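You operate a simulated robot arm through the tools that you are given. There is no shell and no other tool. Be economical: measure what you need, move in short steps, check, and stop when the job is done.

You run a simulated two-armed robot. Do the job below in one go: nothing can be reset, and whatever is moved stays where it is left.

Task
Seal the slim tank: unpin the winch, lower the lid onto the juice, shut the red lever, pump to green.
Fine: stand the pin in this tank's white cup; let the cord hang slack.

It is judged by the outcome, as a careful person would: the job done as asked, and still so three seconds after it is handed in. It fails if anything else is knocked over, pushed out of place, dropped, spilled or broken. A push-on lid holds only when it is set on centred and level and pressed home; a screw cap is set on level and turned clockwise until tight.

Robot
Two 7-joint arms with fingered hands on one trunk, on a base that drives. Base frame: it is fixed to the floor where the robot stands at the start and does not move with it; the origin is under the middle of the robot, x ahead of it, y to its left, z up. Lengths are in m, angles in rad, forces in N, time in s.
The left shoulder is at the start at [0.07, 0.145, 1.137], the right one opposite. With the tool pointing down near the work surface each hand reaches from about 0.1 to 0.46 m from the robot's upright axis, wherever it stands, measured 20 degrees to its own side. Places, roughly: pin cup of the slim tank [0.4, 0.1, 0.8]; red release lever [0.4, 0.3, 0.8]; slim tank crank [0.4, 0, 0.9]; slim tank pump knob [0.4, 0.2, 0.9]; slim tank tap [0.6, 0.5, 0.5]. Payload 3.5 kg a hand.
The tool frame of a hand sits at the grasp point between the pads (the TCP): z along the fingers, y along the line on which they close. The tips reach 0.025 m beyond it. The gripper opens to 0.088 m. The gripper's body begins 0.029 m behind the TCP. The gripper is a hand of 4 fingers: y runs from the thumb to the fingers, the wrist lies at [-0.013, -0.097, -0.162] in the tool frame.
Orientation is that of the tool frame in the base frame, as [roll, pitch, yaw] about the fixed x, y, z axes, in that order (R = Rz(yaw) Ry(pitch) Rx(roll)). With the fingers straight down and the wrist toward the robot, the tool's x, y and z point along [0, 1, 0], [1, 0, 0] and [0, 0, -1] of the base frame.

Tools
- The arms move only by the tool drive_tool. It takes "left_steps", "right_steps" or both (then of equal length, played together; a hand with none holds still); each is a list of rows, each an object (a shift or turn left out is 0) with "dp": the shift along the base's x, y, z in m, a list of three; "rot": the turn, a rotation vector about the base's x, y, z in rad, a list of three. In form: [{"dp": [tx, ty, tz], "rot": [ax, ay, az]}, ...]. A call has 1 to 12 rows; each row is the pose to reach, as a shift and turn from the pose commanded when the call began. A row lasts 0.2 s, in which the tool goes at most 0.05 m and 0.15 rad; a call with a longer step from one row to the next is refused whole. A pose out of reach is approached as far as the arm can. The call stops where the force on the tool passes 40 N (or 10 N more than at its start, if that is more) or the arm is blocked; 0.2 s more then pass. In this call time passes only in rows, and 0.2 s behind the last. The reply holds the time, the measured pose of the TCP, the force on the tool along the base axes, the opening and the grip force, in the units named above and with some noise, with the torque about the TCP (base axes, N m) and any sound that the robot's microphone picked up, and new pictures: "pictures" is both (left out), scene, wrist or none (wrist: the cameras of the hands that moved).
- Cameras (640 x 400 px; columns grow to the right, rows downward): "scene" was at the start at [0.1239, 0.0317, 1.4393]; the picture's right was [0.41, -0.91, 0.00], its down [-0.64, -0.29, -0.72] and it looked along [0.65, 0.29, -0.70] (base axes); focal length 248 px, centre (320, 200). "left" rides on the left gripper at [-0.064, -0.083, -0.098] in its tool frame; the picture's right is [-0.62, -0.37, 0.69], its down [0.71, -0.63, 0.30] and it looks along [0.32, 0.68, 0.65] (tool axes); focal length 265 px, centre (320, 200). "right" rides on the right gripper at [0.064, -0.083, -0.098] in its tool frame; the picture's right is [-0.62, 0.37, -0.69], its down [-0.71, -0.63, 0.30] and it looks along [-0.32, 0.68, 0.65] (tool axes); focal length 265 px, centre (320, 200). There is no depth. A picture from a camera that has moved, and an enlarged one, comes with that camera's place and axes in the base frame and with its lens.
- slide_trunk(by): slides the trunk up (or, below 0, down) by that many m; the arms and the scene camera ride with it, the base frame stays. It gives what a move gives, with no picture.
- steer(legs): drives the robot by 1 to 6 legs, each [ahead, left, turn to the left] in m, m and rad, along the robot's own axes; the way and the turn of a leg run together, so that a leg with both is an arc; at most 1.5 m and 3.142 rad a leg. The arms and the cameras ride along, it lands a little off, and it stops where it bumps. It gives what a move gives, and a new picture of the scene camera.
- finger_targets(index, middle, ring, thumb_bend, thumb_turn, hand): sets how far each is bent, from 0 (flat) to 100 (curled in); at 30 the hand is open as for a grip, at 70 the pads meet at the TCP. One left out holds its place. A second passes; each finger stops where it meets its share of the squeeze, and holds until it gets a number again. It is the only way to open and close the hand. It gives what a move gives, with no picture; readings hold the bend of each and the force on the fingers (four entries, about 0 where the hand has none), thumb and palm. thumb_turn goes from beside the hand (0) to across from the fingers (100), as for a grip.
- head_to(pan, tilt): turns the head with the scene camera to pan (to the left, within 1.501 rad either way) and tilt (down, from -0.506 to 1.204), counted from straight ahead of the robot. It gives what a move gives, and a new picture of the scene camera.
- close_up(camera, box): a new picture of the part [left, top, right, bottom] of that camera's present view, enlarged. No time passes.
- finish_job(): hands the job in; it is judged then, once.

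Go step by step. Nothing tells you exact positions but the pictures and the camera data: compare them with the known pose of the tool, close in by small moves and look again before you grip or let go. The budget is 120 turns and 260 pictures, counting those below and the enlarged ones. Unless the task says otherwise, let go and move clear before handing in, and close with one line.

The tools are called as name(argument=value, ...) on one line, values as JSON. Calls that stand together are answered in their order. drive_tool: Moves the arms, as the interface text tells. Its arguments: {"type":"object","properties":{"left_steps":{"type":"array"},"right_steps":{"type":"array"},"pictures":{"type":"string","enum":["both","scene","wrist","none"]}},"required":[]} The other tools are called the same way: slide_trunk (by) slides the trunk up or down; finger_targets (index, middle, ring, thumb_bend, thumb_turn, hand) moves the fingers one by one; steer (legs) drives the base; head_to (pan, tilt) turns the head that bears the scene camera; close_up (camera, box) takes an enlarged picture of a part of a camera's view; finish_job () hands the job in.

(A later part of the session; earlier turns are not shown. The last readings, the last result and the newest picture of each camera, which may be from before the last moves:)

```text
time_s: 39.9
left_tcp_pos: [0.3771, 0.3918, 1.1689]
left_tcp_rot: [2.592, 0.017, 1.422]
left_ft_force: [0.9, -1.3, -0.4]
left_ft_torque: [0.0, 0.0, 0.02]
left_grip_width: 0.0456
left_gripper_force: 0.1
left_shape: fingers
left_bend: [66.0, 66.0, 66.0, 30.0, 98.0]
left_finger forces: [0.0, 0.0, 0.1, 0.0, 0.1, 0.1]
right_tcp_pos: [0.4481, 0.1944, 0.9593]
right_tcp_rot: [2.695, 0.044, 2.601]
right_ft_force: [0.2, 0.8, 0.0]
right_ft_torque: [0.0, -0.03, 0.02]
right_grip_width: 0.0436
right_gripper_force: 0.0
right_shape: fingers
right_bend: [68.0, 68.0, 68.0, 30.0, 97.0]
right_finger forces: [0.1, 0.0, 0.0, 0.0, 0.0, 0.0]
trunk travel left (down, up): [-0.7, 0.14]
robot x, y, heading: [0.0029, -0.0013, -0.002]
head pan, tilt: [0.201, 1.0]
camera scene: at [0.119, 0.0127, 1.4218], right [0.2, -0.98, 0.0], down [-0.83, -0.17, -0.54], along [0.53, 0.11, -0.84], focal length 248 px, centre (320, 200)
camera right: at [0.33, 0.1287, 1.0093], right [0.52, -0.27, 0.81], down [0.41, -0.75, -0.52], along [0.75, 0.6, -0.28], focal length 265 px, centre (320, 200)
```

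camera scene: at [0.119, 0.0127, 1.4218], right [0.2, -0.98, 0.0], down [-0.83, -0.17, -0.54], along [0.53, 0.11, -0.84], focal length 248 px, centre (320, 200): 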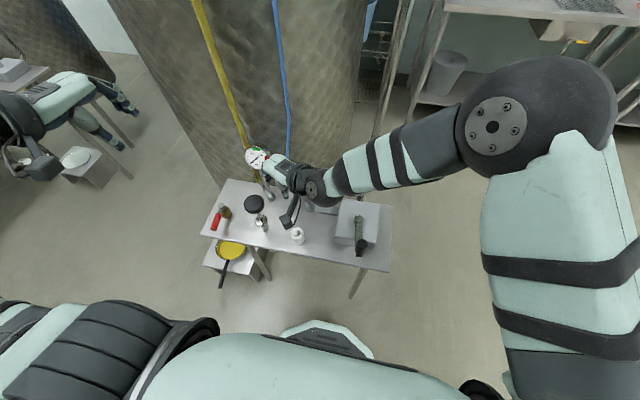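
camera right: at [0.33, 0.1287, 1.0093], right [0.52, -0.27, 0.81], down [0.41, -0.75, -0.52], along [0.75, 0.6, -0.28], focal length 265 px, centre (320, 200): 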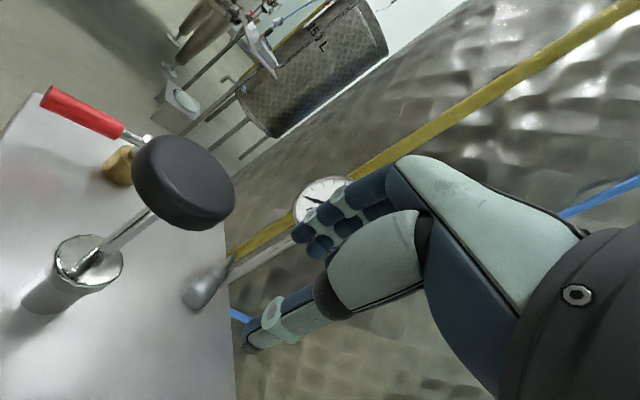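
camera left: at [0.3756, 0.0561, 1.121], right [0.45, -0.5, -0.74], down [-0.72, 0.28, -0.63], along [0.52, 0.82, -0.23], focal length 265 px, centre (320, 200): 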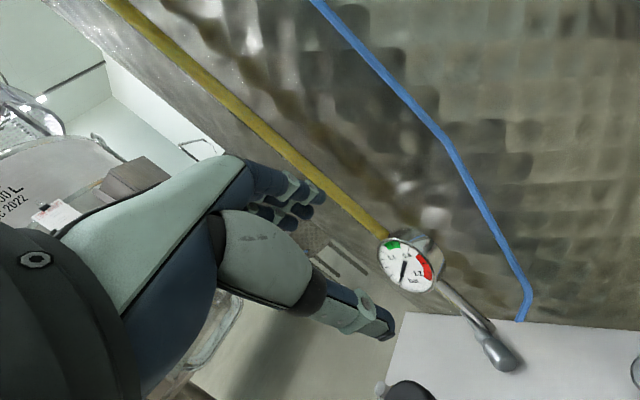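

finger_targets(hand="right", thumb_bend=50)

drive_tool(right_steps=[{"dp": [0.0, 0.0, -0.04]}, {"dp": [0.0, 0.0, -0.08]}, {"dp": [0.01, 0.01, -0.095]}], pictures="both")

close_up(camera="scene", box=[220, 130, 340, 230])

```text
time_s: 40.9
left_tcp_pos: [0.3771, 0.3936, 1.1701]
left_tcp_rot: [2.593, 0.017, 1.422]
left_ft_force: [-0.4, -0.2, 0.1]
left_ft_torque: [0.0, 0.0, 0.04]
left_grip_width: 0.0455
left_gripper_force: 0.1
left_shape: fingers
left_bend: [66.0, 66.0, 66.0, 30.0, 98.0]
left_finger forces: [0.0, 0.0, 0.0, 0.0, 0.0, 0.0]
right_tcp_pos: [0.4469, 0.1943, 0.9592]
right_tcp_rot: [2.695, 0.044, 2.6]
right_ft_force: [-0.3, 0.0, 0.5]
right_ft_torque: [-0.01, 0.03, 0.0]
right_grip_width: 0.0225
right_gripper_force: 0.0
right_shape: fingers
right_bend: [68.0, 68.0, 68.0, 50.0, 97.0]
right_finger forces: [0.0, 0.0, 0.0, 0.0, 0.0, 0.0]
trunk travel left (down, up): [-0.7, 0.14]
robot x, y, heading: [0.0011, -0.0015, 0.002]
head pan, tilt: [0.201, 1.0]
```

```text
time_s: 41.7
left_tcp_pos: [0.3766, 0.3929, 1.1692]
left_tcp_rot: [2.593, 0.017, 1.422]
left_ft_force: [0.1, -0.5, 0.3]
left_ft_torque: [0.01, 0.02, 0.0]
left_grip_width: 0.0455
left_gripper_force: 0.1
left_shape: fingers
left_bend: [66.0, 66.0, 66.0, 30.0, 98.0]
left_finger forces: [0.0, 0.0, 0.0, 0.0, 0.0, 0.1]
right_tcp_pos: [0.4571, 0.2035, 0.8651]
right_tcp_rot: [2.693, 0.045, 2.601]
right_ft_force: [0.7, -0.1, 0.3]
right_ft_torque: [-0.01, 0.0, -0.01]
right_grip_width: 0.0228
right_gripper_force: 0.1
right_shape: fingers
right_bend: [68.0, 68.0, 68.0, 50.0, 97.0]
right_finger forces: [0.0, 0.1, 0.0, 0.0, 0.0, 0.0]
trunk travel left (down, up): [-0.7, 0.14]
robot x, y, heading: [0.0004, -0.0023, -0.001]
head pan, tilt: [0.201, 1.0]
camera scene: at [0.1178, 0.0122, 1.4219], right [0.2, -0.98, 0.0], down [-0.82, -0.17, -0.54], along [0.53, 0.11, -0.84], focal length 248 px, centre (320, 200)
camera right: at [0.3395, 0.138, 0.9147], right [0.52, -0.27, 0.81], down [0.41, -0.75, -0.51], along [0.75, 0.6, -0.28], focal length 265 px, centre (320, 200)
```

scene: 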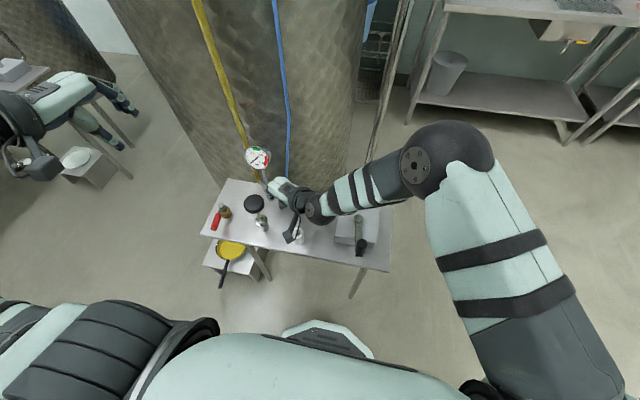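
right: 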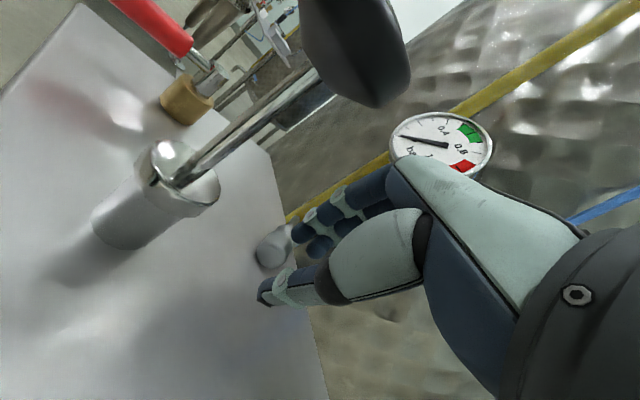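

```text
4.00 times, centred on (280, 180) of scene
camera zoom: at [0.1178, 0.0122, 1.4219], right [0.2, -0.98, 0.0], down [-0.82, -0.17, -0.54], along [0.53, 0.11, -0.84], focal length 992 px, centre (480, 280)
```

zoom: 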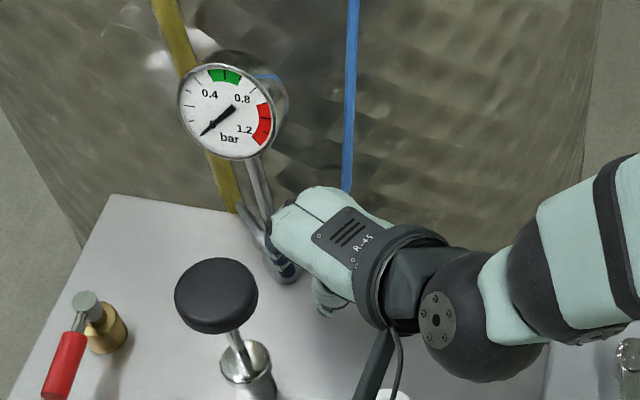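

Hand is low with clear room under the gauge. Advance over the pin head and lower to touch.

drive_tool(right_steps=[{"dp": [0.012, 0.012, 0.0]}, {"dp": [0.022, 0.024, 0]}, {"dp": [0.022, 0.024, -0.012]}], pictures="wrist")

close_up(camera="right", box=[200, 180, 400, 340])

close_up(camera="scene", box=[240, 150, 310, 220])

```text
time_s: 42.5
left_tcp_pos: [0.3757, 0.3936, 1.1693]
left_tcp_rot: [2.592, 0.016, 1.422]
left_ft_force: [0.7, 0.6, 0.4]
left_ft_torque: [-0.03, 0.01, 0.03]
left_grip_width: 0.0455
left_gripper_force: 0.0
left_shape: fingers
left_bend: [66.0, 66.0, 66.0, 30.0, 98.0]
left_finger forces: [0.0, 0.1, 0.0, 0.1, 0.1, 0.0]
right_tcp_pos: [0.4779, 0.2279, 0.8535]
right_tcp_rot: [2.696, 0.044, 2.6]
right_ft_force: [0.2, -0.5, 0.5]
right_ft_torque: [-0.01, -0.03, 0.02]
right_grip_width: 0.0225
right_gripper_force: 0.1
right_shape: fingers
right_bend: [68.0, 68.0, 68.0, 50.0, 97.0]
right_finger forces: [0.0, 0.1, 0.0, 0.0, 0.0, 0.0]
trunk travel left (down, up): [-0.7, 0.14]
robot x, y, heading: [-0.0, -0.003, -0.003]
head pan, tilt: [0.201, 1.0]
camera right: at [0.3609, 0.1618, 0.9034], right [0.52, -0.27, 0.81], down [0.41, -0.75, -0.51], along [0.75, 0.6, -0.28], focal length 265 px, centre (320, 200)
```

right: 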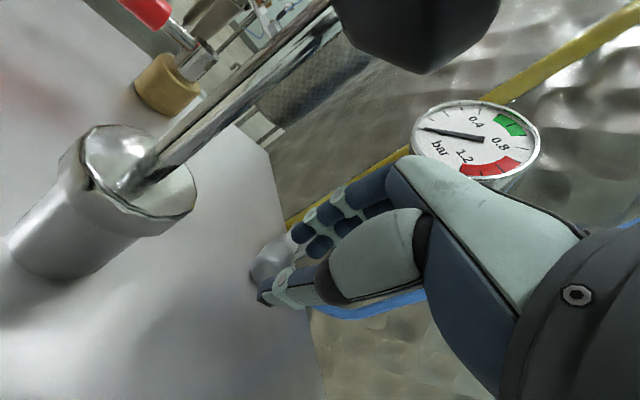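

```text
2.50 times, centred on (300, 260) of right
camera zoom: at [0.3609, 0.1618, 0.9034], right [0.52, -0.27, 0.81], down [0.41, -0.75, -0.51], along [0.75, 0.6, -0.28], focal length 664 px, centre (370, 50)
```

zoom: 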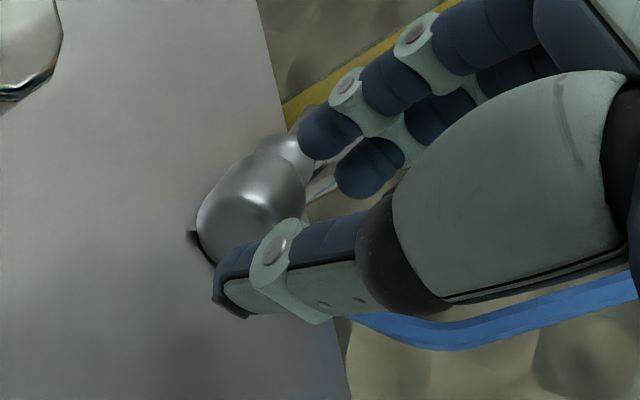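

```text
5.71 times, centred on (275, 185) of scene
camera zoom: at [0.1174, 0.0121, 1.4219], right [0.2, -0.98, 0.0], down [-0.82, -0.17, -0.54], along [0.53, 0.11, -0.84], focal length 1417 px, centre (577, 286)
```

zoom: 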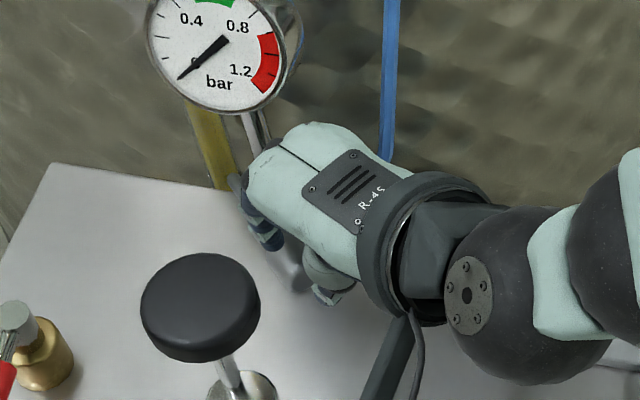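

The index tip is over the collar and thumb beside the head end. Lower gently until contact.

drive_tool(right_steps=[{"dp": [0.003, 0.003, -0.006]}, {"dp": [0.003, 0.003, -0.012]}, {"dp": [0.003, 0.003, -0.018]}], pictures="none")

close_up(camera="right", box=[200, 180, 400, 340])

```text
time_s: 43.3
left_tcp_pos: [0.3737, 0.3907, 1.1712]
left_tcp_rot: [2.591, 0.013, 1.422]
left_ft_force: [0.2, 0.3, 0.3]
left_ft_torque: [-0.02, 0.03, 0.01]
left_grip_width: 0.0456
left_gripper_force: 0.1
left_shape: fingers
left_bend: [66.0, 66.0, 66.0, 30.0, 98.0]
left_finger forces: [0.1, 0.0, 0.1, 0.0, 0.0, 0.0]
right_tcp_pos: [0.4833, 0.2305, 0.839]
right_tcp_rot: [2.684, 0.045, 2.598]
right_ft_force: [1.6, -2.2, 17.6]
right_ft_torque: [0.22, -0.29, -0.02]
right_grip_width: 0.0241
right_gripper_force: 8.8
right_shape: fingers
right_bend: [66.0, 66.0, 68.0, 50.0, 97.0]
right_finger forces: [5.2, 12.7, 0.0, 0.0, 0.1, 0.1]
trunk travel left (down, up): [-0.7, 0.14]
robot x, y, heading: [-0.0013, 0.0009, -0.0]
head pan, tilt: [0.201, 1.0]
```

```text
2.50 times, centred on (300, 260) of right
camera zoom: at [0.3642, 0.1643, 0.8888], right [0.51, -0.28, 0.81], down [0.41, -0.75, -0.52], along [0.76, 0.6, -0.27], focal length 664 px, centre (370, 50)
```

zoom: 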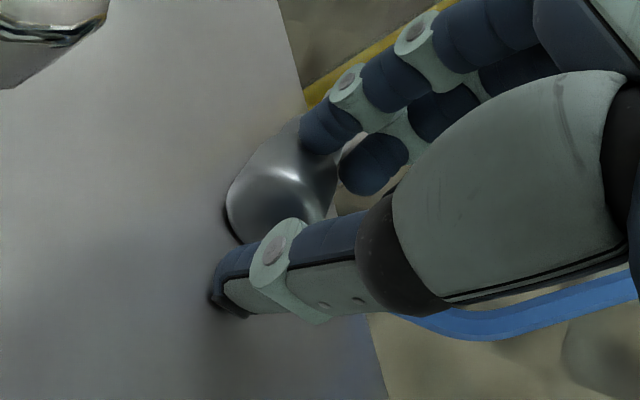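

Contact: index and middle press on the pin head. Drag back along the pin's axis.

drive_tool(right_steps=[{"dp": [-0.005, -0.008, 0.002]}, {"dp": [-0.01, -0.016, 0.002]}, {"dp": [-0.016, -0.025, 0.002]}, {"dp": [-0.022, -0.034, 0.002]}, {"dp": [-0.027, -0.042, 0.002]}], pictures="wrist")

close_up(camera="scene", box=[240, 150, 310, 220])

```text
time_s: 44.5
left_tcp_pos: [0.3747, 0.3931, 1.1701]
left_tcp_rot: [2.59, 0.017, 1.422]
left_ft_force: [0.8, 0.0, -0.1]
left_ft_torque: [-0.04, -0.01, 0.02]
left_grip_width: 0.0456
left_gripper_force: 0.0
left_shape: fingers
left_bend: [66.0, 66.0, 66.0, 30.0, 98.0]
left_finger forces: [0.0, 0.1, 0.0, 0.0, 0.0, 0.1]
right_tcp_pos: [0.4541, 0.1896, 0.8379]
right_tcp_rot: [2.694, 0.045, 2.602]
right_ft_force: [1.5, 2.5, 11.9]
right_ft_torque: [0.24, -0.13, 0.0]
right_grip_width: 0.0285
right_gripper_force: 6.4
right_shape: fingers
right_bend: [59.0, 68.0, 68.0, 53.0, 98.0]
right_finger forces: [8.3, 1.7, 0.1, 0.1, 3.3, 0.1]
trunk travel left (down, up): [-0.7, 0.14]
robot x, y, heading: [0.0025, -0.003, -0.002]
head pan, tilt: [0.201, 1.0]
camera right: at [0.3356, 0.1232, 0.8883], right [0.52, -0.27, 0.81], down [0.41, -0.75, -0.51], along [0.75, 0.6, -0.28], focal length 265 px, centre (320, 200)
```

right: 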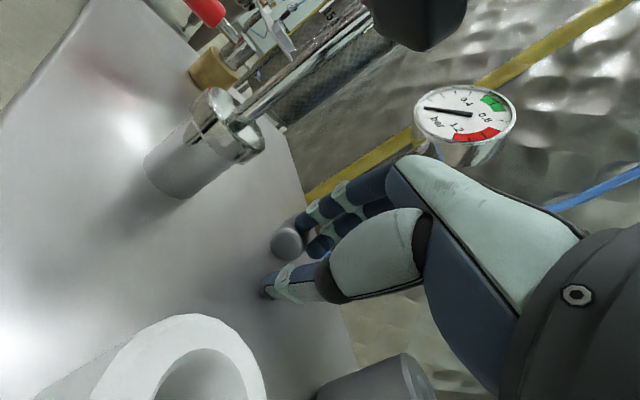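

```text
5.71 times, centred on (275, 185) of scene
camera zoom: at [0.1156, 0.0121, 1.4221], right [0.2, -0.98, 0.0], down [-0.82, -0.17, -0.54], along [0.53, 0.11, -0.84], focal length 1417 px, centre (577, 286)
```

zoom: 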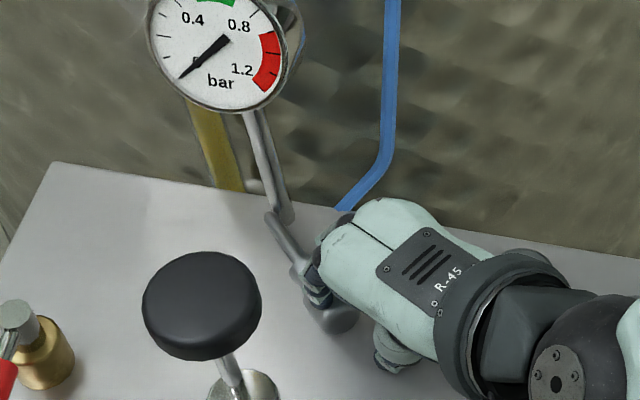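

It follows. Keep dragging toward the open table.

drive_tool(right_steps=[{"dp": [-0.003, -0.009, 0.0]}, {"dp": [-0.006, -0.018, 0.0]}, {"dp": [-0.009, -0.027, 0.0]}, {"dp": [-0.012, -0.036, 0.0]}], pictures="wrist")

close_up(camera="scene", box=[240, 160, 340, 250])

```text
time_s: 45.5
left_tcp_pos: [0.374, 0.3923, 1.1698]
left_tcp_rot: [2.591, 0.016, 1.423]
left_ft_force: [1.0, 0.5, -0.2]
left_ft_torque: [-0.01, 0.01, 0.01]
left_grip_width: 0.0457
left_gripper_force: 0.1
left_shape: fingers
left_bend: [66.0, 66.0, 66.0, 30.0, 98.0]
left_finger forces: [0.0, 0.0, 0.0, 0.1, 0.0, 0.1]
right_tcp_pos: [0.4418, 0.1538, 0.8386]
right_tcp_rot: [2.693, 0.046, 2.6]
right_ft_force: [0.8, 2.8, 8.4]
right_ft_torque: [0.24, -0.07, 0.0]
right_grip_width: 0.0291
right_gripper_force: 5.2
right_shape: fingers
right_bend: [59.0, 68.0, 68.0, 52.0, 98.0]
right_finger forces: [6.7, 0.5, 0.0, 0.0, 1.7, 0.0]
trunk travel left (down, up): [-0.7, 0.14]
robot x, y, heading: [0.0001, -0.002, -0.003]
head pan, tilt: [0.201, 1.0]
camera right: at [0.3244, 0.0867, 0.8885], right [0.52, -0.27, 0.81], down [0.41, -0.75, -0.51], along [0.75, 0.6, -0.28], focal length 265 px, centre (320, 200)
```

right: 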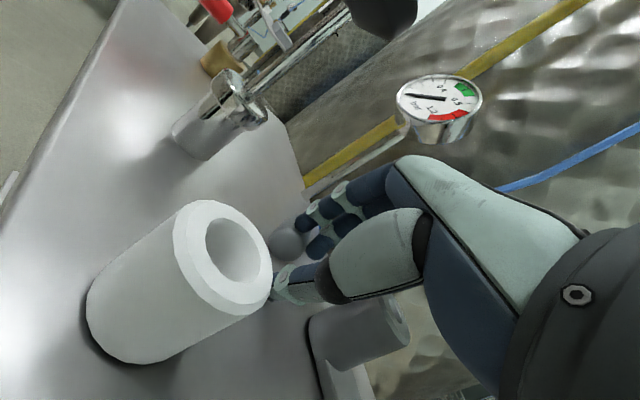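

```text
4.44 times, centred on (290, 205) of scene
camera zoom: at [0.1162, 0.012, 1.422], right [0.2, -0.98, 0.0], down [-0.82, -0.17, -0.54], along [0.53, 0.11, -0.84], focal length 1102 px, centre (453, 178)
```

zoom: 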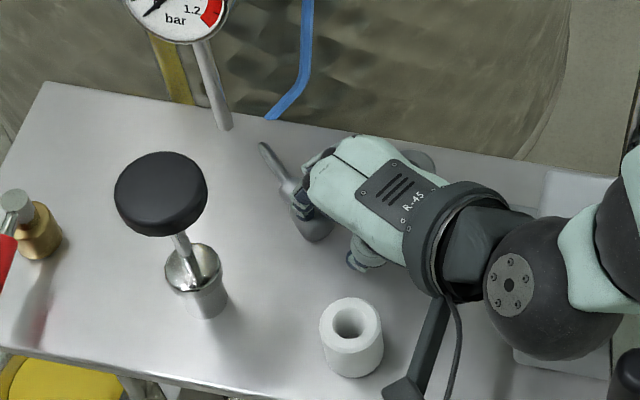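

The pin is clear of the gauge now (head ≈(.46,.18), axis ~45°). Swing its head toward +x so it lies along y for the left hand.

drive_tool(right_steps=[{"dp": [0.009, -0.003, 0.0]}, {"dp": [0.018, -0.006, 0.0]}, {"dp": [0.027, -0.01, 0.0]}, {"dp": [0.036, -0.013, 0.0]}], pictures="none")

close_up(camera="scene", box=[240, 160, 340, 250])

close_up(camera="right", box=[200, 150, 420, 350])

```text
time_s: 46.5
left_tcp_pos: [0.3712, 0.3903, 1.1718]
left_tcp_rot: [2.588, 0.014, 1.42]
left_ft_force: [0.4, 0.3, 0.6]
left_ft_torque: [-0.01, -0.01, -0.01]
left_grip_width: 0.0455
left_gripper_force: 0.1
left_shape: fingers
left_bend: [66.0, 66.0, 66.0, 30.0, 98.0]
left_finger forces: [0.0, 0.0, 0.0, 0.0, 0.0, 0.0]
right_tcp_pos: [0.4747, 0.1394, 0.8393]
right_tcp_rot: [2.692, 0.044, 2.603]
right_ft_force: [-8.3, -4.8, 20.2]
right_ft_torque: [-0.43, 0.67, 0.0]
right_grip_width: 0.0233
right_gripper_force: 12.8
right_shape: fingers
right_bend: [68.0, 68.0, 68.0, 51.0, 94.0]
right_finger forces: [0.0, 0.0, 0.0, 0.1, 25.2, 0.1]
trunk travel left (down, up): [-0.7, 0.14]
robot x, y, heading: [-0.0013, 0.0002, -0.003]
head pan, tilt: [0.201, 1.0]
```

```text
4.44 times, centred on (290, 205) of scene
camera zoom: at [0.112, 0.0105, 1.4225], right [0.2, -0.98, 0.0], down [-0.82, -0.17, -0.54], along [0.53, 0.11, -0.84], focal length 1102 px, centre (453, 178)
```

zoom: 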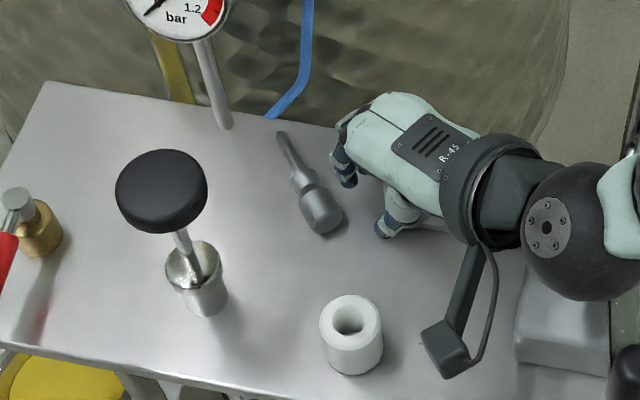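

```text
2.00 times, centred on (310, 250) of right
camera zoom: at [0.3569, 0.0733, 0.8894], right [0.52, -0.27, 0.81], down [0.41, -0.75, -0.52], along [0.75, 0.6, -0.28], focal length 531 px, centre (340, 100)
```

zoom: 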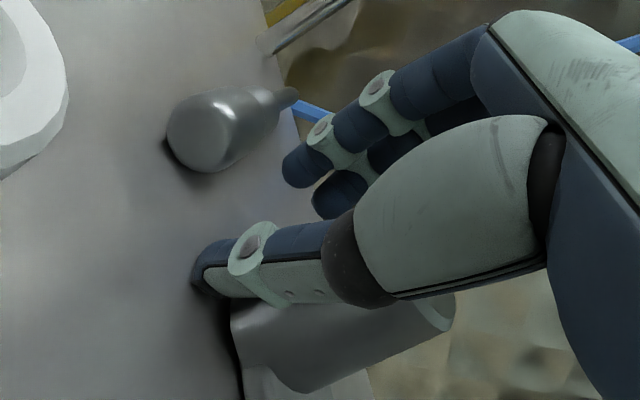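

The thumb rests against the collar post; lift off at once. The pin is free at head ≈(.467,.173), tip ≈(.517,.216); next I'll nudge its tip leftward so it lies along y.

drive_tool(right_steps=[{"dp": [-0.003, 0.004, 0.01]}, {"dp": [-0.003, 0.005, 0.03]}, {"dp": [0.0, 0.01, 0.045]}], pictures="none")

finger_targets(hand="right", thumb_bend=66)

drive_tool(right_steps=[{"dp": [0.02, 0.015, 0]}, {"dp": [0.042, 0.025, 0]}, {"dp": [0.042, 0.025, -0.02]}, {"dp": [0.042, 0.025, -0.035]}], pictures="none")

close_up(camera="scene", box=[240, 160, 340, 250])

close_up(camera="right", box=[200, 150, 420, 350])

```text
time_s: 47.3
left_tcp_pos: [0.3754, 0.3929, 1.1698]
left_tcp_rot: [2.592, 0.017, 1.423]
left_ft_force: [-0.2, -0.4, 0.4]
left_ft_torque: [0.0, 0.03, -0.02]
left_grip_width: 0.0457
left_gripper_force: 0.1
left_shape: fingers
left_bend: [66.0, 66.0, 66.0, 30.0, 98.0]
left_finger forces: [0.0, 0.0, 0.0, 0.0, 0.1, 0.0]
right_tcp_pos: [0.4776, 0.1498, 0.8813]
right_tcp_rot: [2.695, 0.044, 2.6]
right_ft_force: [-6.6, -1.1, -3.1]
right_ft_torque: [0.03, 0.19, -0.07]
right_grip_width: 0.0305
right_gripper_force: 3.5
right_shape: fingers
right_bend: [68.0, 68.0, 68.0, 44.0, 94.0]
right_finger forces: [0.1, 0.0, 0.0, 0.0, 7.1, 0.0]
trunk travel left (down, up): [-0.7, 0.14]
robot x, y, heading: [-0.0027, 0.0025, -0.0]
head pan, tilt: [0.201, 1.0]
```

```text
time_s: 48.3
left_tcp_pos: [0.3762, 0.3932, 1.1687]
left_tcp_rot: [2.591, 0.016, 1.424]
left_ft_force: [-0.8, 1.0, -0.3]
left_ft_torque: [0.05, 0.01, -0.02]
left_grip_width: 0.0457
left_gripper_force: 0.1
left_shape: fingers
left_bend: [66.0, 66.0, 66.0, 30.0, 98.0]
left_finger forces: [0.0, 0.0, 0.0, 0.0, 0.0, 0.0]
right_tcp_pos: [0.4788, 0.15, 0.8818]
right_tcp_rot: [2.695, 0.043, 2.6]
right_ft_force: [-0.1, 0.1, -0.3]
right_ft_torque: [-0.02, -0.04, 0.01]
right_grip_width: 0.0049
right_gripper_force: 0.1
right_shape: fingers
right_bend: [68.0, 68.0, 68.0, 66.0, 97.0]
right_finger forces: [0.0, 0.0, 0.0, 0.0, 0.0, 0.1]
trunk travel left (down, up): [-0.7, 0.14]
robot x, y, heading: [0.003, -0.0008, 0.002]
head pan, tilt: [0.201, 1.0]
```

```text
time_s: 49.3
left_tcp_pos: [0.3764, 0.3924, 1.1696]
left_tcp_rot: [2.594, 0.016, 1.423]
left_ft_force: [-0.1, 0.7, -0.2]
left_ft_torque: [0.02, 0.03, 0.02]
left_grip_width: 0.0457
left_gripper_force: 0.0
left_shape: fingers
left_bend: [66.0, 66.0, 66.0, 30.0, 98.0]
left_finger forces: [0.1, 0.1, 0.0, 0.0, 0.0, 0.0]
right_tcp_pos: [0.5201, 0.1743, 0.8468]
right_tcp_rot: [2.693, 0.043, 2.601]
right_ft_force: [1.1, 0.7, -0.1]
right_ft_torque: [0.02, 0.01, 0.0]
right_grip_width: 0.005
right_gripper_force: 0.1
right_shape: fingers
right_bend: [68.0, 68.0, 68.0, 66.0, 97.0]
right_finger forces: [0.0, 0.0, 0.0, 0.0, 0.0, 0.0]
trunk travel left (down, up): [-0.7, 0.14]
robot x, y, heading: [0.001, -0.0007, 0.002]
head pan, tilt: [0.201, 1.0]
```

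```text
4.44 times, centred on (290, 205) of scene
camera zoom: at [0.1177, 0.0124, 1.4219], right [0.2, -0.98, 0.0], down [-0.82, -0.17, -0.54], along [0.53, 0.11, -0.84], focal length 1102 px, centre (453, 178)
```

zoom: 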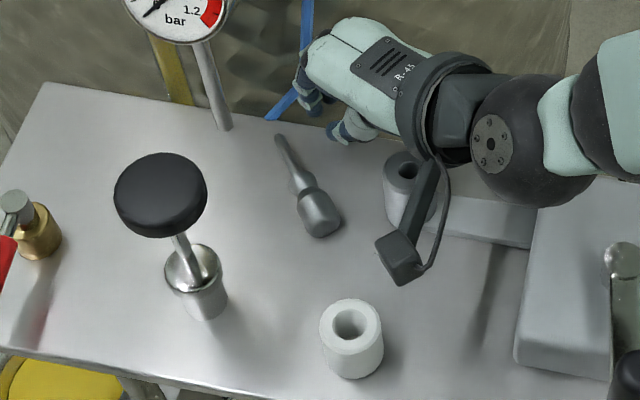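

```text
2.00 times, centred on (310, 250) of right
camera zoom: at [0.4033, 0.109, 0.8978], right [0.52, -0.27, 0.81], down [0.41, -0.75, -0.52], along [0.75, 0.6, -0.28], focal length 531 px, centre (340, 100)
```

zoom: 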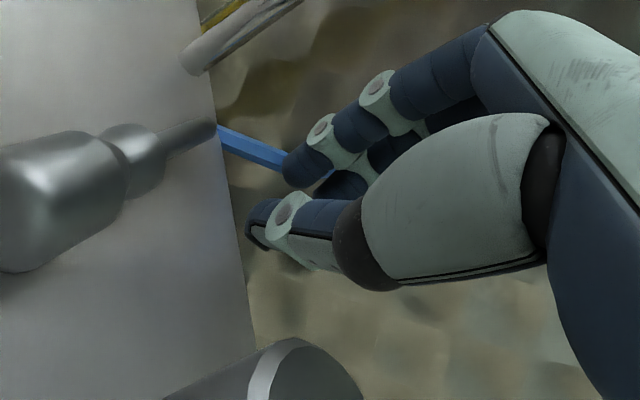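

drive_tool(right_steps=[{"dp": [0, 0, -0.012]}, {"dp": [0, 0, -0.024]}, {"dp": [-0.01, 0.011, -0.024]}, {"dp": [-0.02, 0.022, -0.024]}, {"dp": [-0.03, 0.032, -0.024]}, {"dp": [-0.04, 0.038, -0.024]}], pictures="none")

close_up(camera="scene", box=[240, 160, 340, 250])

```text
time_s: 50.7
left_tcp_pos: [0.3734, 0.3916, 1.1698]
left_tcp_rot: [2.592, 0.013, 1.424]
left_ft_force: [-1.4, 0.3, 0.1]
left_ft_torque: [0.0, 0.0, -0.04]
left_grip_width: 0.0454
left_gripper_force: 0.0
left_shape: fingers
left_bend: [66.0, 66.0, 66.0, 30.0, 98.0]
left_finger forces: [0.0, 0.1, 0.0, 0.0, 0.1, 0.0]
right_tcp_pos: [0.4801, 0.2139, 0.8254]
right_tcp_rot: [2.693, 0.045, 2.601]
right_ft_force: [2.0, -0.6, 8.8]
right_ft_torque: [0.04, -0.11, 0.0]
right_grip_width: 0.0
right_gripper_force: 4.9
right_shape: fingers
right_bend: [68.0, 68.0, 68.0, 72.0, 100.0]
right_finger forces: [0.0, 0.0, 0.0, 0.0, 8.9, 0.1]
trunk travel left (down, up): [-0.7, 0.14]
robot x, y, heading: [0.0033, 0.0019, -0.002]
head pan, tilt: [0.201, 1.0]
```

```text
4.44 times, centred on (290, 205) of scene
camera zoom: at [0.1164, 0.0115, 1.422], right [0.2, -0.98, 0.0], down [-0.82, -0.17, -0.54], along [0.53, 0.11, -0.84], focal length 1102 px, centre (453, 178)
```

zoom: 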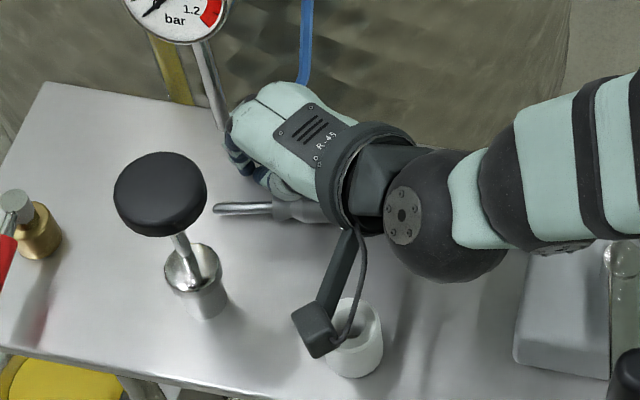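

The pin now lies along y, head ≈(.466,.17). Retreat the right hand upward and to the right.

drive_tool(right_steps=[{"dp": [0, 0, 0.03]}, {"dp": [0, 0, 0.07]}, {"dp": [0, -0.01, 0.11]}, {"dp": [-0.02, -0.05, 0.15], "rot": [0, 0, -0.12]}, {"dp": [-0.04, -0.09, 0.18], "rot": [0, 0, -0.26]}, {"dp": [-0.06, -0.13, 0.2], "rot": [0, 0, -0.4]}, {"dp": [-0.08, -0.17, 0.22], "rot": [0, 0, -0.54]}, {"dp": [-0.1, -0.21, 0.24], "rot": [0, 0, -0.68]}, {"dp": [-0.11, -0.25, 0.24], "rot": [0, 0, -0.82]}, {"dp": [-0.11, -0.29, 0.24], "rot": [0, 0, -0.96]}, {"dp": [-0.11, -0.33, 0.24], "rot": [0, 0, -1.03]}], pictures="scene")

close_up(camera="scene", box=[240, 160, 340, 250])

```text
refused: row 4 steps farther than a row can; nothing moved
```

```text
4.44 times, centred on (290, 205) of scene
camera zoom: at [0.1164, 0.0115, 1.422], right [0.2, -0.98, 0.0], down [-0.82, -0.17, -0.54], along [0.53, 0.11, -0.84], focal length 1102 px, centre (453, 178)
```

zoom: 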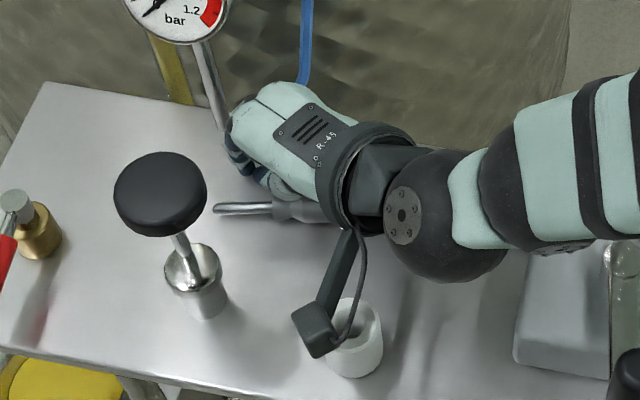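

drive_tool(right_steps=[{"dp": [0, -0.005, 0.02]}, {"dp": [-0.005, -0.035, 0.04]}, {"dp": [-0.01, -0.05, 0.08]}, {"dp": [-0.02, -0.07, 0.12], "rot": [0, 0, -0.12]}, {"dp": [-0.03, -0.09, 0.16], "rot": [0, 0, -0.26]}, {"dp": [-0.04, -0.12, 0.19], "rot": [0, 0, -0.4]}, {"dp": [-0.06, -0.15, 0.22], "rot": [0, 0, -0.54]}, {"dp": [-0.07, -0.19, 0.24], "rot": [0, 0, -0.68]}, {"dp": [-0.08, -0.23, 0.24], "rot": [0, 0, -0.82]}, {"dp": [-0.09, -0.27, 0.24], "rot": [0, 0, -0.96]}, {"dp": [-0.1, -0.31, 0.24], "rot": [0, 0, -1.03]}], pictures="scene")

close_up(camera="scene", box=[240, 160, 340, 250])

```text
time_s: 53.1
left_tcp_pos: [0.3809, 0.387, 1.1686]
left_tcp_rot: [2.599, 0.011, 1.422]
left_ft_force: [0.2, -0.2, 0.4]
left_ft_torque: [0.03, 0.0, -0.01]
left_grip_width: 0.0452
left_gripper_force: 0.1
left_shape: fingers
left_bend: [66.0, 66.0, 66.0, 30.0, 98.0]
left_finger forces: [0.1, 0.0, 0.0, 0.0, 0.0, 0.1]
right_tcp_pos: [0.4231, -0.0739, 1.0699]
right_tcp_rot: [2.698, 0.038, 1.569]
right_ft_force: [-0.3, -0.6, -0.4]
right_ft_torque: [0.01, -0.01, 0.01]
right_grip_width: 0.0044
right_gripper_force: 0.0
right_shape: fingers
right_bend: [68.0, 68.0, 68.0, 66.0, 98.0]
right_finger forces: [0.1, 0.0, 0.0, 0.0, 0.1, 0.0]
right hand out of reach, approached as far as the arm can: row 10, 11
trunk travel left (down, up): [-0.7, 0.14]
robot x, y, heading: [0.0015, 0.0017, -0.0]
head pan, tilt: [0.201, 1.0]
camera scene: at [0.1236, 0.0063, 1.4214], right [0.2, -0.98, -0.01], down [-0.83, -0.17, -0.54], along [0.53, 0.11, -0.84], focal length 248 px, centre (320, 200)
```

scene: 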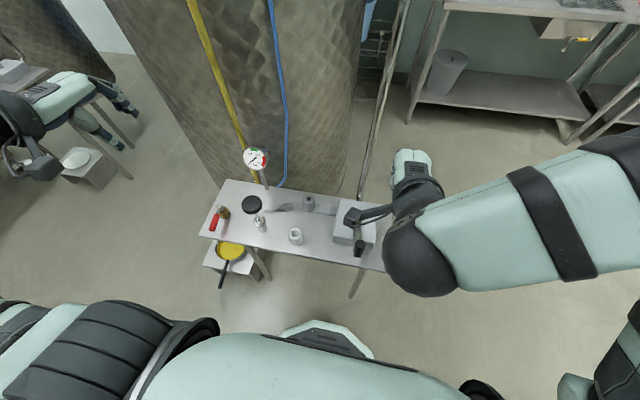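

```text
4.44 times, centred on (290, 205) of scene
camera zoom: at [0.1236, 0.0063, 1.4214], right [0.2, -0.98, -0.01], down [-0.83, -0.17, -0.54], along [0.53, 0.11, -0.84], focal length 1102 px, centre (453, 178)
```

zoom: 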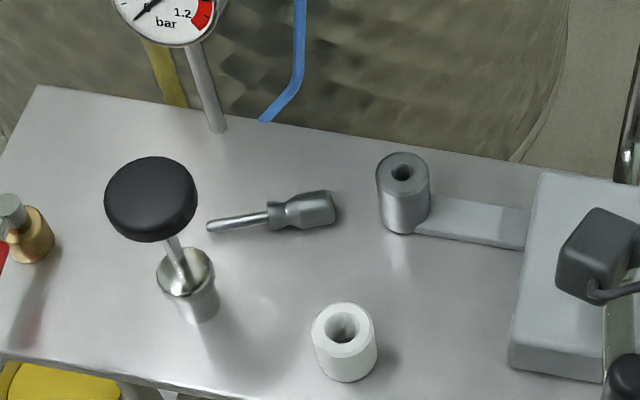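

The pin lies at ~112° in plan (head centre ≈(.472,.176), tip ≈(.447,.236)), in the open. I'll bring the left hand in vertically at yaw≈1.95 across it.

drive_tool(left_steps=[{"dp": [0, -0.02, 0], "rot": [0.02, 0.138, 0]}, {"dp": [0.01, -0.06, 0], "rot": [0.04, 0.275, 0]}, {"dp": [0.02, -0.1, 0], "rot": [0.06, 0.41, 0]}, {"dp": [0.04, -0.14, -0.0], "rot": [0.081, 0.534, 0]}], pictures="none")

drive_tool(left_steps=[{"dp": [0.01, -0.02, -0.03], "rot": [0, 0, 0.14]}, {"dp": [0.03, -0.04, -0.06], "rot": [0, 0, 0.28]}, {"dp": [0.045, -0.06, -0.09], "rot": [0, 0, 0.42]}, {"dp": [0.052, -0.072, -0.12], "rot": [0, 0, 0.53]}], pictures="none")

finger_targets(hand="left", index=38, middle=38, ring=38, thumb_bend=38)

close_up(camera="left", box=[0, 0, 640, 400])

```text
time_s: 54.1
left_tcp_pos: [0.3741, 0.3284, 1.0484]
left_tcp_rot: [3.102, 0.034, 1.418]
left_ft_force: [-0.2, -0.5, -0.1]
left_ft_torque: [-0.04, 0.02, 0.03]
left_grip_width: 0.0457
left_gripper_force: 0.1
left_shape: fingers
left_bend: [66.0, 66.0, 66.0, 30.0, 98.0]
left_finger forces: [0.1, 0.1, 0.0, 0.1, 0.1, 0.0]
left hand out of reach, approached as far as the arm can: row 2, 3, 4
right_tcp_pos: [0.4198, -0.0692, 1.0717]
right_tcp_rot: [2.695, 0.043, 1.573]
right_ft_force: [-0.5, 0.4, -0.1]
right_ft_torque: [0.01, 0.0, 0.01]
right_grip_width: 0.0045
right_gripper_force: 0.1
right_shape: fingers
right_bend: [68.0, 68.0, 68.0, 66.0, 98.0]
right_finger forces: [0.0, 0.1, 0.0, 0.0, 0.0, 0.1]
trunk travel left (down, up): [-0.7, 0.14]
robot x, y, heading: [-0.0019, -0.0028, 0.001]
head pan, tilt: [0.201, 1.0]
```

```text
time_s: 55.1
left_tcp_pos: [0.4247, 0.2527, 0.9333]
left_tcp_rot: [3.125, 0.022, 1.959]
left_ft_force: [0.1, -1.1, 2.8]
left_ft_torque: [-0.19, 0.09, 0.07]
left_grip_width: 0.047
left_gripper_force: 2.1
left_shape: fingers
left_bend: [66.0, 66.0, 66.0, 29.0, 96.0]
left_finger forces: [0.0, 0.1, 0.1, 0.0, 3.4, 0.0]
left hand out of reach, approached as far as the arm can: row 1
right_tcp_pos: [0.4167, -0.0691, 1.0734]
right_tcp_rot: [2.693, 0.042, 1.571]
right_ft_force: [0.2, -0.3, -0.4]
right_ft_torque: [0.01, 0.05, -0.03]
right_grip_width: 0.0048
right_gripper_force: 0.2
right_shape: fingers
right_bend: [68.0, 68.0, 68.0, 66.0, 98.0]
right_finger forces: [0.1, 0.1, 0.1, 0.1, 0.0, 0.1]
trunk travel left (down, up): [-0.7, 0.14]
robot x, y, heading: [-0.0034, -0.0008, -0.003]
head pan, tilt: [0.201, 1.0]
```

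```text
time_s: 56.1
left_tcp_pos: [0.4228, 0.2553, 0.9299]
left_tcp_rot: [3.13, 0.012, 1.961]
left_ft_force: [-1.0, -1.1, 3.0]
left_ft_torque: [-0.11, 0.15, 0.03]
left_grip_width: 0.0717
left_gripper_force: 1.2
left_shape: fingers
left_bend: [38.0, 38.0, 38.0, 35.0, 97.0]
left_finger forces: [0.1, 0.0, 0.1, 0.1, 2.9, 0.0]
right_tcp_pos: [0.4174, -0.0686, 1.0723]
right_tcp_rot: [2.694, 0.044, 1.572]
right_ft_force: [-0.7, 0.2, -0.1]
right_ft_torque: [0.02, 0.01, 0.0]
right_grip_width: 0.0045
right_gripper_force: 0.0
right_shape: fingers
right_bend: [68.0, 68.0, 68.0, 66.0, 98.0]
right_finger forces: [0.1, 0.0, 0.0, 0.1, 0.0, 0.1]
trunk travel left (down, up): [-0.7, 0.14]
robot x, y, heading: [0.0013, -0.0003, -0.001]
head pan, tilt: [0.201, 1.0]
```

```text
1.00 times, centred on (320, 200) of left
camera zoom: at [0.3689, 0.1662, 1.0267], right [-0.1, -0.72, -0.69], down [-0.85, 0.42, -0.32], along [0.52, 0.56, -0.65], focal length 265 px, centre (320, 200)
```

zoom: 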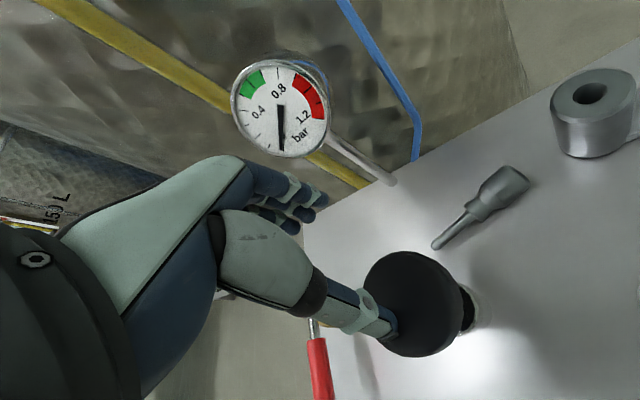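

The thumb is lightly on the pump knob because the arm could not hold the high path. Raise straight up, then go over the pin.

drive_tool(left_steps=[{"dp": [0.0, 0, 0.035]}, {"dp": [0.005, -0.005, 0.07]}, {"dp": [0.02, -0.03, 0.08]}, {"dp": [0.035, -0.055, 0.08]}, {"dp": [0.045, -0.078, 0.08]}], pictures="both")

```text
time_s: 57.3
left_tcp_pos: [0.4665, 0.1762, 1.008]
left_tcp_rot: [3.133, 0.013, 1.961]
left_ft_force: [1.0, 0.3, -0.6]
left_ft_torque: [0.01, 0.01, -0.01]
left_grip_width: 0.068
left_gripper_force: 0.0
left_shape: fingers
left_bend: [38.0, 38.0, 38.0, 38.0, 97.0]
left_finger forces: [0.0, 0.0, 0.0, 0.0, 0.1, 0.0]
right_tcp_pos: [0.4183, -0.0688, 1.0729]
right_tcp_rot: [2.694, 0.044, 1.571]
right_ft_force: [0.4, 0.2, 0.8]
right_ft_torque: [-0.01, 0.0, -0.02]
right_grip_width: 0.0046
right_gripper_force: 0.0
right_shape: fingers
right_bend: [68.0, 68.0, 68.0, 66.0, 98.0]
right_finger forces: [0.0, 0.0, 0.1, 0.0, 0.0, 0.1]
trunk travel left (down, up): [-0.7, 0.14]
robot x, y, heading: [-0.0033, 0.0011, 0.0]
head pan, tilt: [0.201, 1.0]
camera scene: at [0.1174, 0.0108, 1.4219], right [0.2, -0.98, 0.0], down [-0.82, -0.17, -0.54], along [0.53, 0.11, -0.84], focal length 248 px, centre (320, 200)
camera left: at [0.4137, 0.0866, 1.1054], right [-0.1, -0.72, -0.69], down [-0.85, 0.42, -0.32], along [0.52, 0.56, -0.65], focal length 265 px, centre (320, 200)
```

scene: 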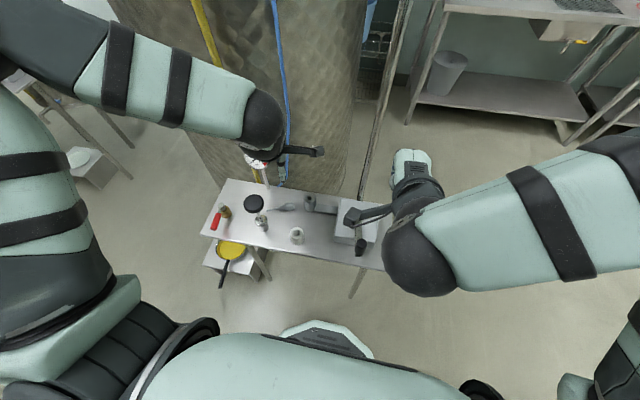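
left: 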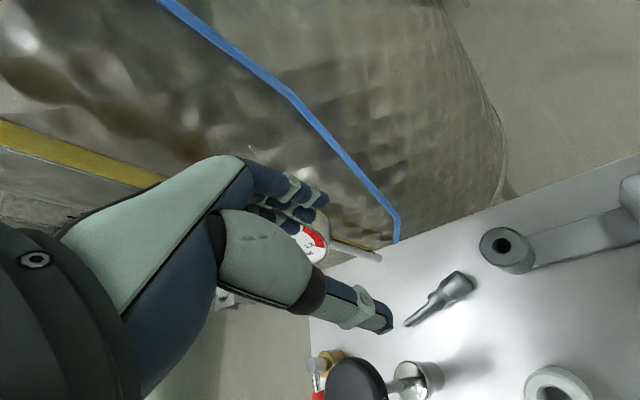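

drive_tool(left_steps=[{"dp": [-0.003, 0.007, -0.04]}, {"dp": [-0.003, 0.008, -0.08]}, {"dp": [-0.003, 0.008, -0.12]}, {"dp": [-0.003, 0.008, -0.16]}, {"dp": [-0.003, 0.008, -0.178]}], pictures="wrist")

close_up(camera="left", box=[200, 150, 440, 350])

```text
time_s: 58.5
left_tcp_pos: [0.4654, 0.1844, 0.8305]
left_tcp_rot: [3.131, 0.013, 1.962]
left_ft_force: [1.0, -0.6, -0.4]
left_ft_torque: [0.12, 0.1, 0.02]
left_grip_width: 0.0681
left_gripper_force: 0.1
left_shape: fingers
left_bend: [38.0, 38.0, 38.0, 38.0, 97.0]
left_finger forces: [0.1, 0.0, 0.0, 0.1, 0.0, 0.0]
right_tcp_pos: [0.4194, -0.0697, 1.0718]
right_tcp_rot: [2.694, 0.045, 1.571]
right_ft_force: [0.2, -0.4, -0.6]
right_ft_torque: [-0.02, -0.01, -0.03]
right_grip_width: 0.0046
right_gripper_force: 0.0
right_shape: fingers
right_bend: [68.0, 68.0, 68.0, 66.0, 98.0]
right_finger forces: [0.0, 0.0, 0.0, 0.0, 0.1, 0.1]
trunk travel left (down, up): [-0.7, 0.14]
robot x, y, heading: [0.0017, -0.0021, -0.003]
head pan, tilt: [0.201, 1.0]
camera left: at [0.4108, 0.0956, 0.9273], right [-0.09, -0.72, -0.69], down [-0.85, 0.42, -0.32], along [0.52, 0.55, -0.65], focal length 265 px, centre (320, 200)
```

left: 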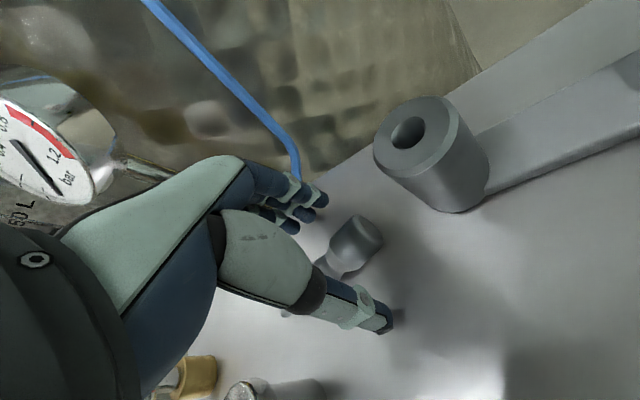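

```text
2.00 times, centred on (320, 250) of left
camera zoom: at [0.4108, 0.0956, 0.9273], right [-0.09, -0.72, -0.69], down [-0.85, 0.42, -0.32], along [0.52, 0.55, -0.65], focal length 531 px, centre (320, 100)
```

zoom: 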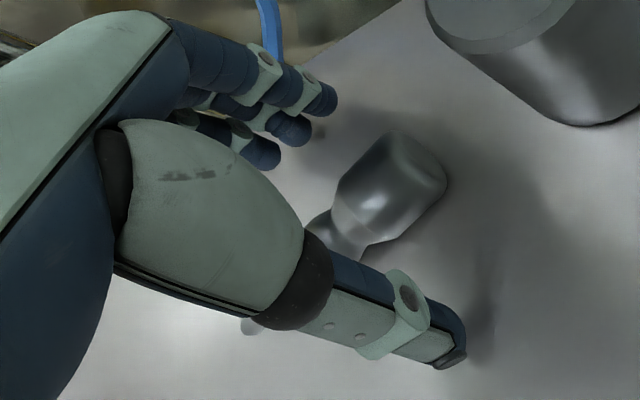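

Pin head is centred between thumb and fingers. Lower the last ~14 mm and close.

drive_tool(left_steps=[{"dp": [0, 0, -0.007]}, {"dp": [0, 0, -0.013]}], pictures="none")

finger_targets(hand="left", index=60, middle=60, ring=60, thumb_bend=60)

close_up(camera="left", box=[200, 150, 440, 350])

```text
time_s: 59.2
left_tcp_pos: [0.4683, 0.1862, 0.8257]
left_tcp_rot: [3.107, 0.017, 1.959]
left_ft_force: [-4.5, -0.8, 23.3]
left_ft_torque: [0.33, -0.24, 0.04]
left_grip_width: 0.072
left_gripper_force: 12.0
left_shape: fingers
left_bend: [38.0, 38.0, 38.0, 35.0, 98.0]
left_finger forces: [0.3, 18.4, 0.2, 0.0, 5.5, 0.1]
right_tcp_pos: [0.4166, -0.0689, 1.0732]
right_tcp_rot: [2.693, 0.044, 1.57]
right_ft_force: [0.8, 1.1, 0.1]
right_ft_torque: [-0.02, 0.01, 0.03]
right_grip_width: 0.0043
right_gripper_force: 0.1
right_shape: fingers
right_bend: [68.0, 68.0, 68.0, 66.0, 98.0]
right_finger forces: [0.0, 0.0, 0.1, 0.0, 0.0, 0.0]
trunk travel left (down, up): [-0.7, 0.14]
robot x, y, heading: [0.0009, -0.0015, -0.001]
head pan, tilt: [0.201, 1.0]
stopped in row 2 (left hand): the force on the tool passed its limit (the readings are from after the stop); the commanded pose is now the measured one
```

```text
time_s: 59.8
left_tcp_pos: [0.4707, 0.1848, 0.8277]
left_tcp_rot: [3.097, 0.021, 1.957]
left_ft_force: [-4.5, 0.4, 31.5]
left_ft_torque: [-0.28, 0.78, -0.09]
left_grip_width: 0.0351
left_gripper_force: 16.0
left_shape: fingers
left_bend: [60.0, 49.0, 60.0, 50.0, 98.0]
left_finger forces: [0.0, 7.3, 0.0, 0.1, 24.4, 0.1]
right_tcp_pos: [0.4155, -0.0699, 1.0735]
right_tcp_rot: [2.692, 0.045, 1.57]
right_ft_force: [0.3, 0.1, 0.7]
right_ft_torque: [0.0, 0.01, -0.02]
right_grip_width: 0.0043
right_gripper_force: 0.1
right_shape: fingers
right_bend: [68.0, 68.0, 68.0, 66.0, 98.0]
right_finger forces: [0.0, 0.0, 0.0, 0.0, 0.0, 0.1]
trunk travel left (down, up): [-0.7, 0.14]
robot x, y, heading: [0.0029, -0.003, 0.001]
head pan, tilt: [0.201, 1.0]
stopped (left hand): the force on the tool passed its limit (the readings are from after the stop); the commanded pose is now the measured one
```

```text
2.00 times, centred on (320, 250) of left
camera zoom: at [0.4141, 0.096, 0.9219], right [-0.07, -0.72, -0.7], down [-0.84, 0.42, -0.35], along [0.54, 0.56, -0.63], focal length 531 px, centre (320, 100)
```

zoom: 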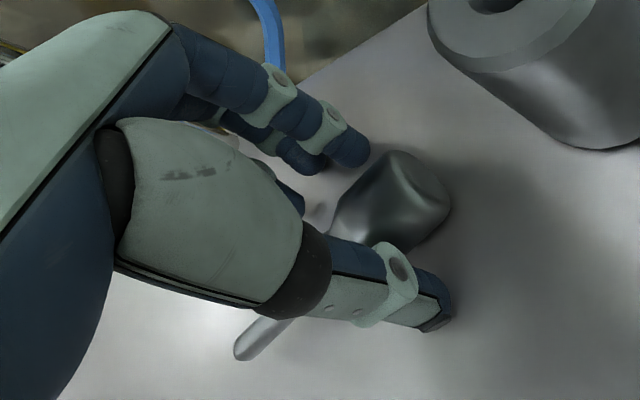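

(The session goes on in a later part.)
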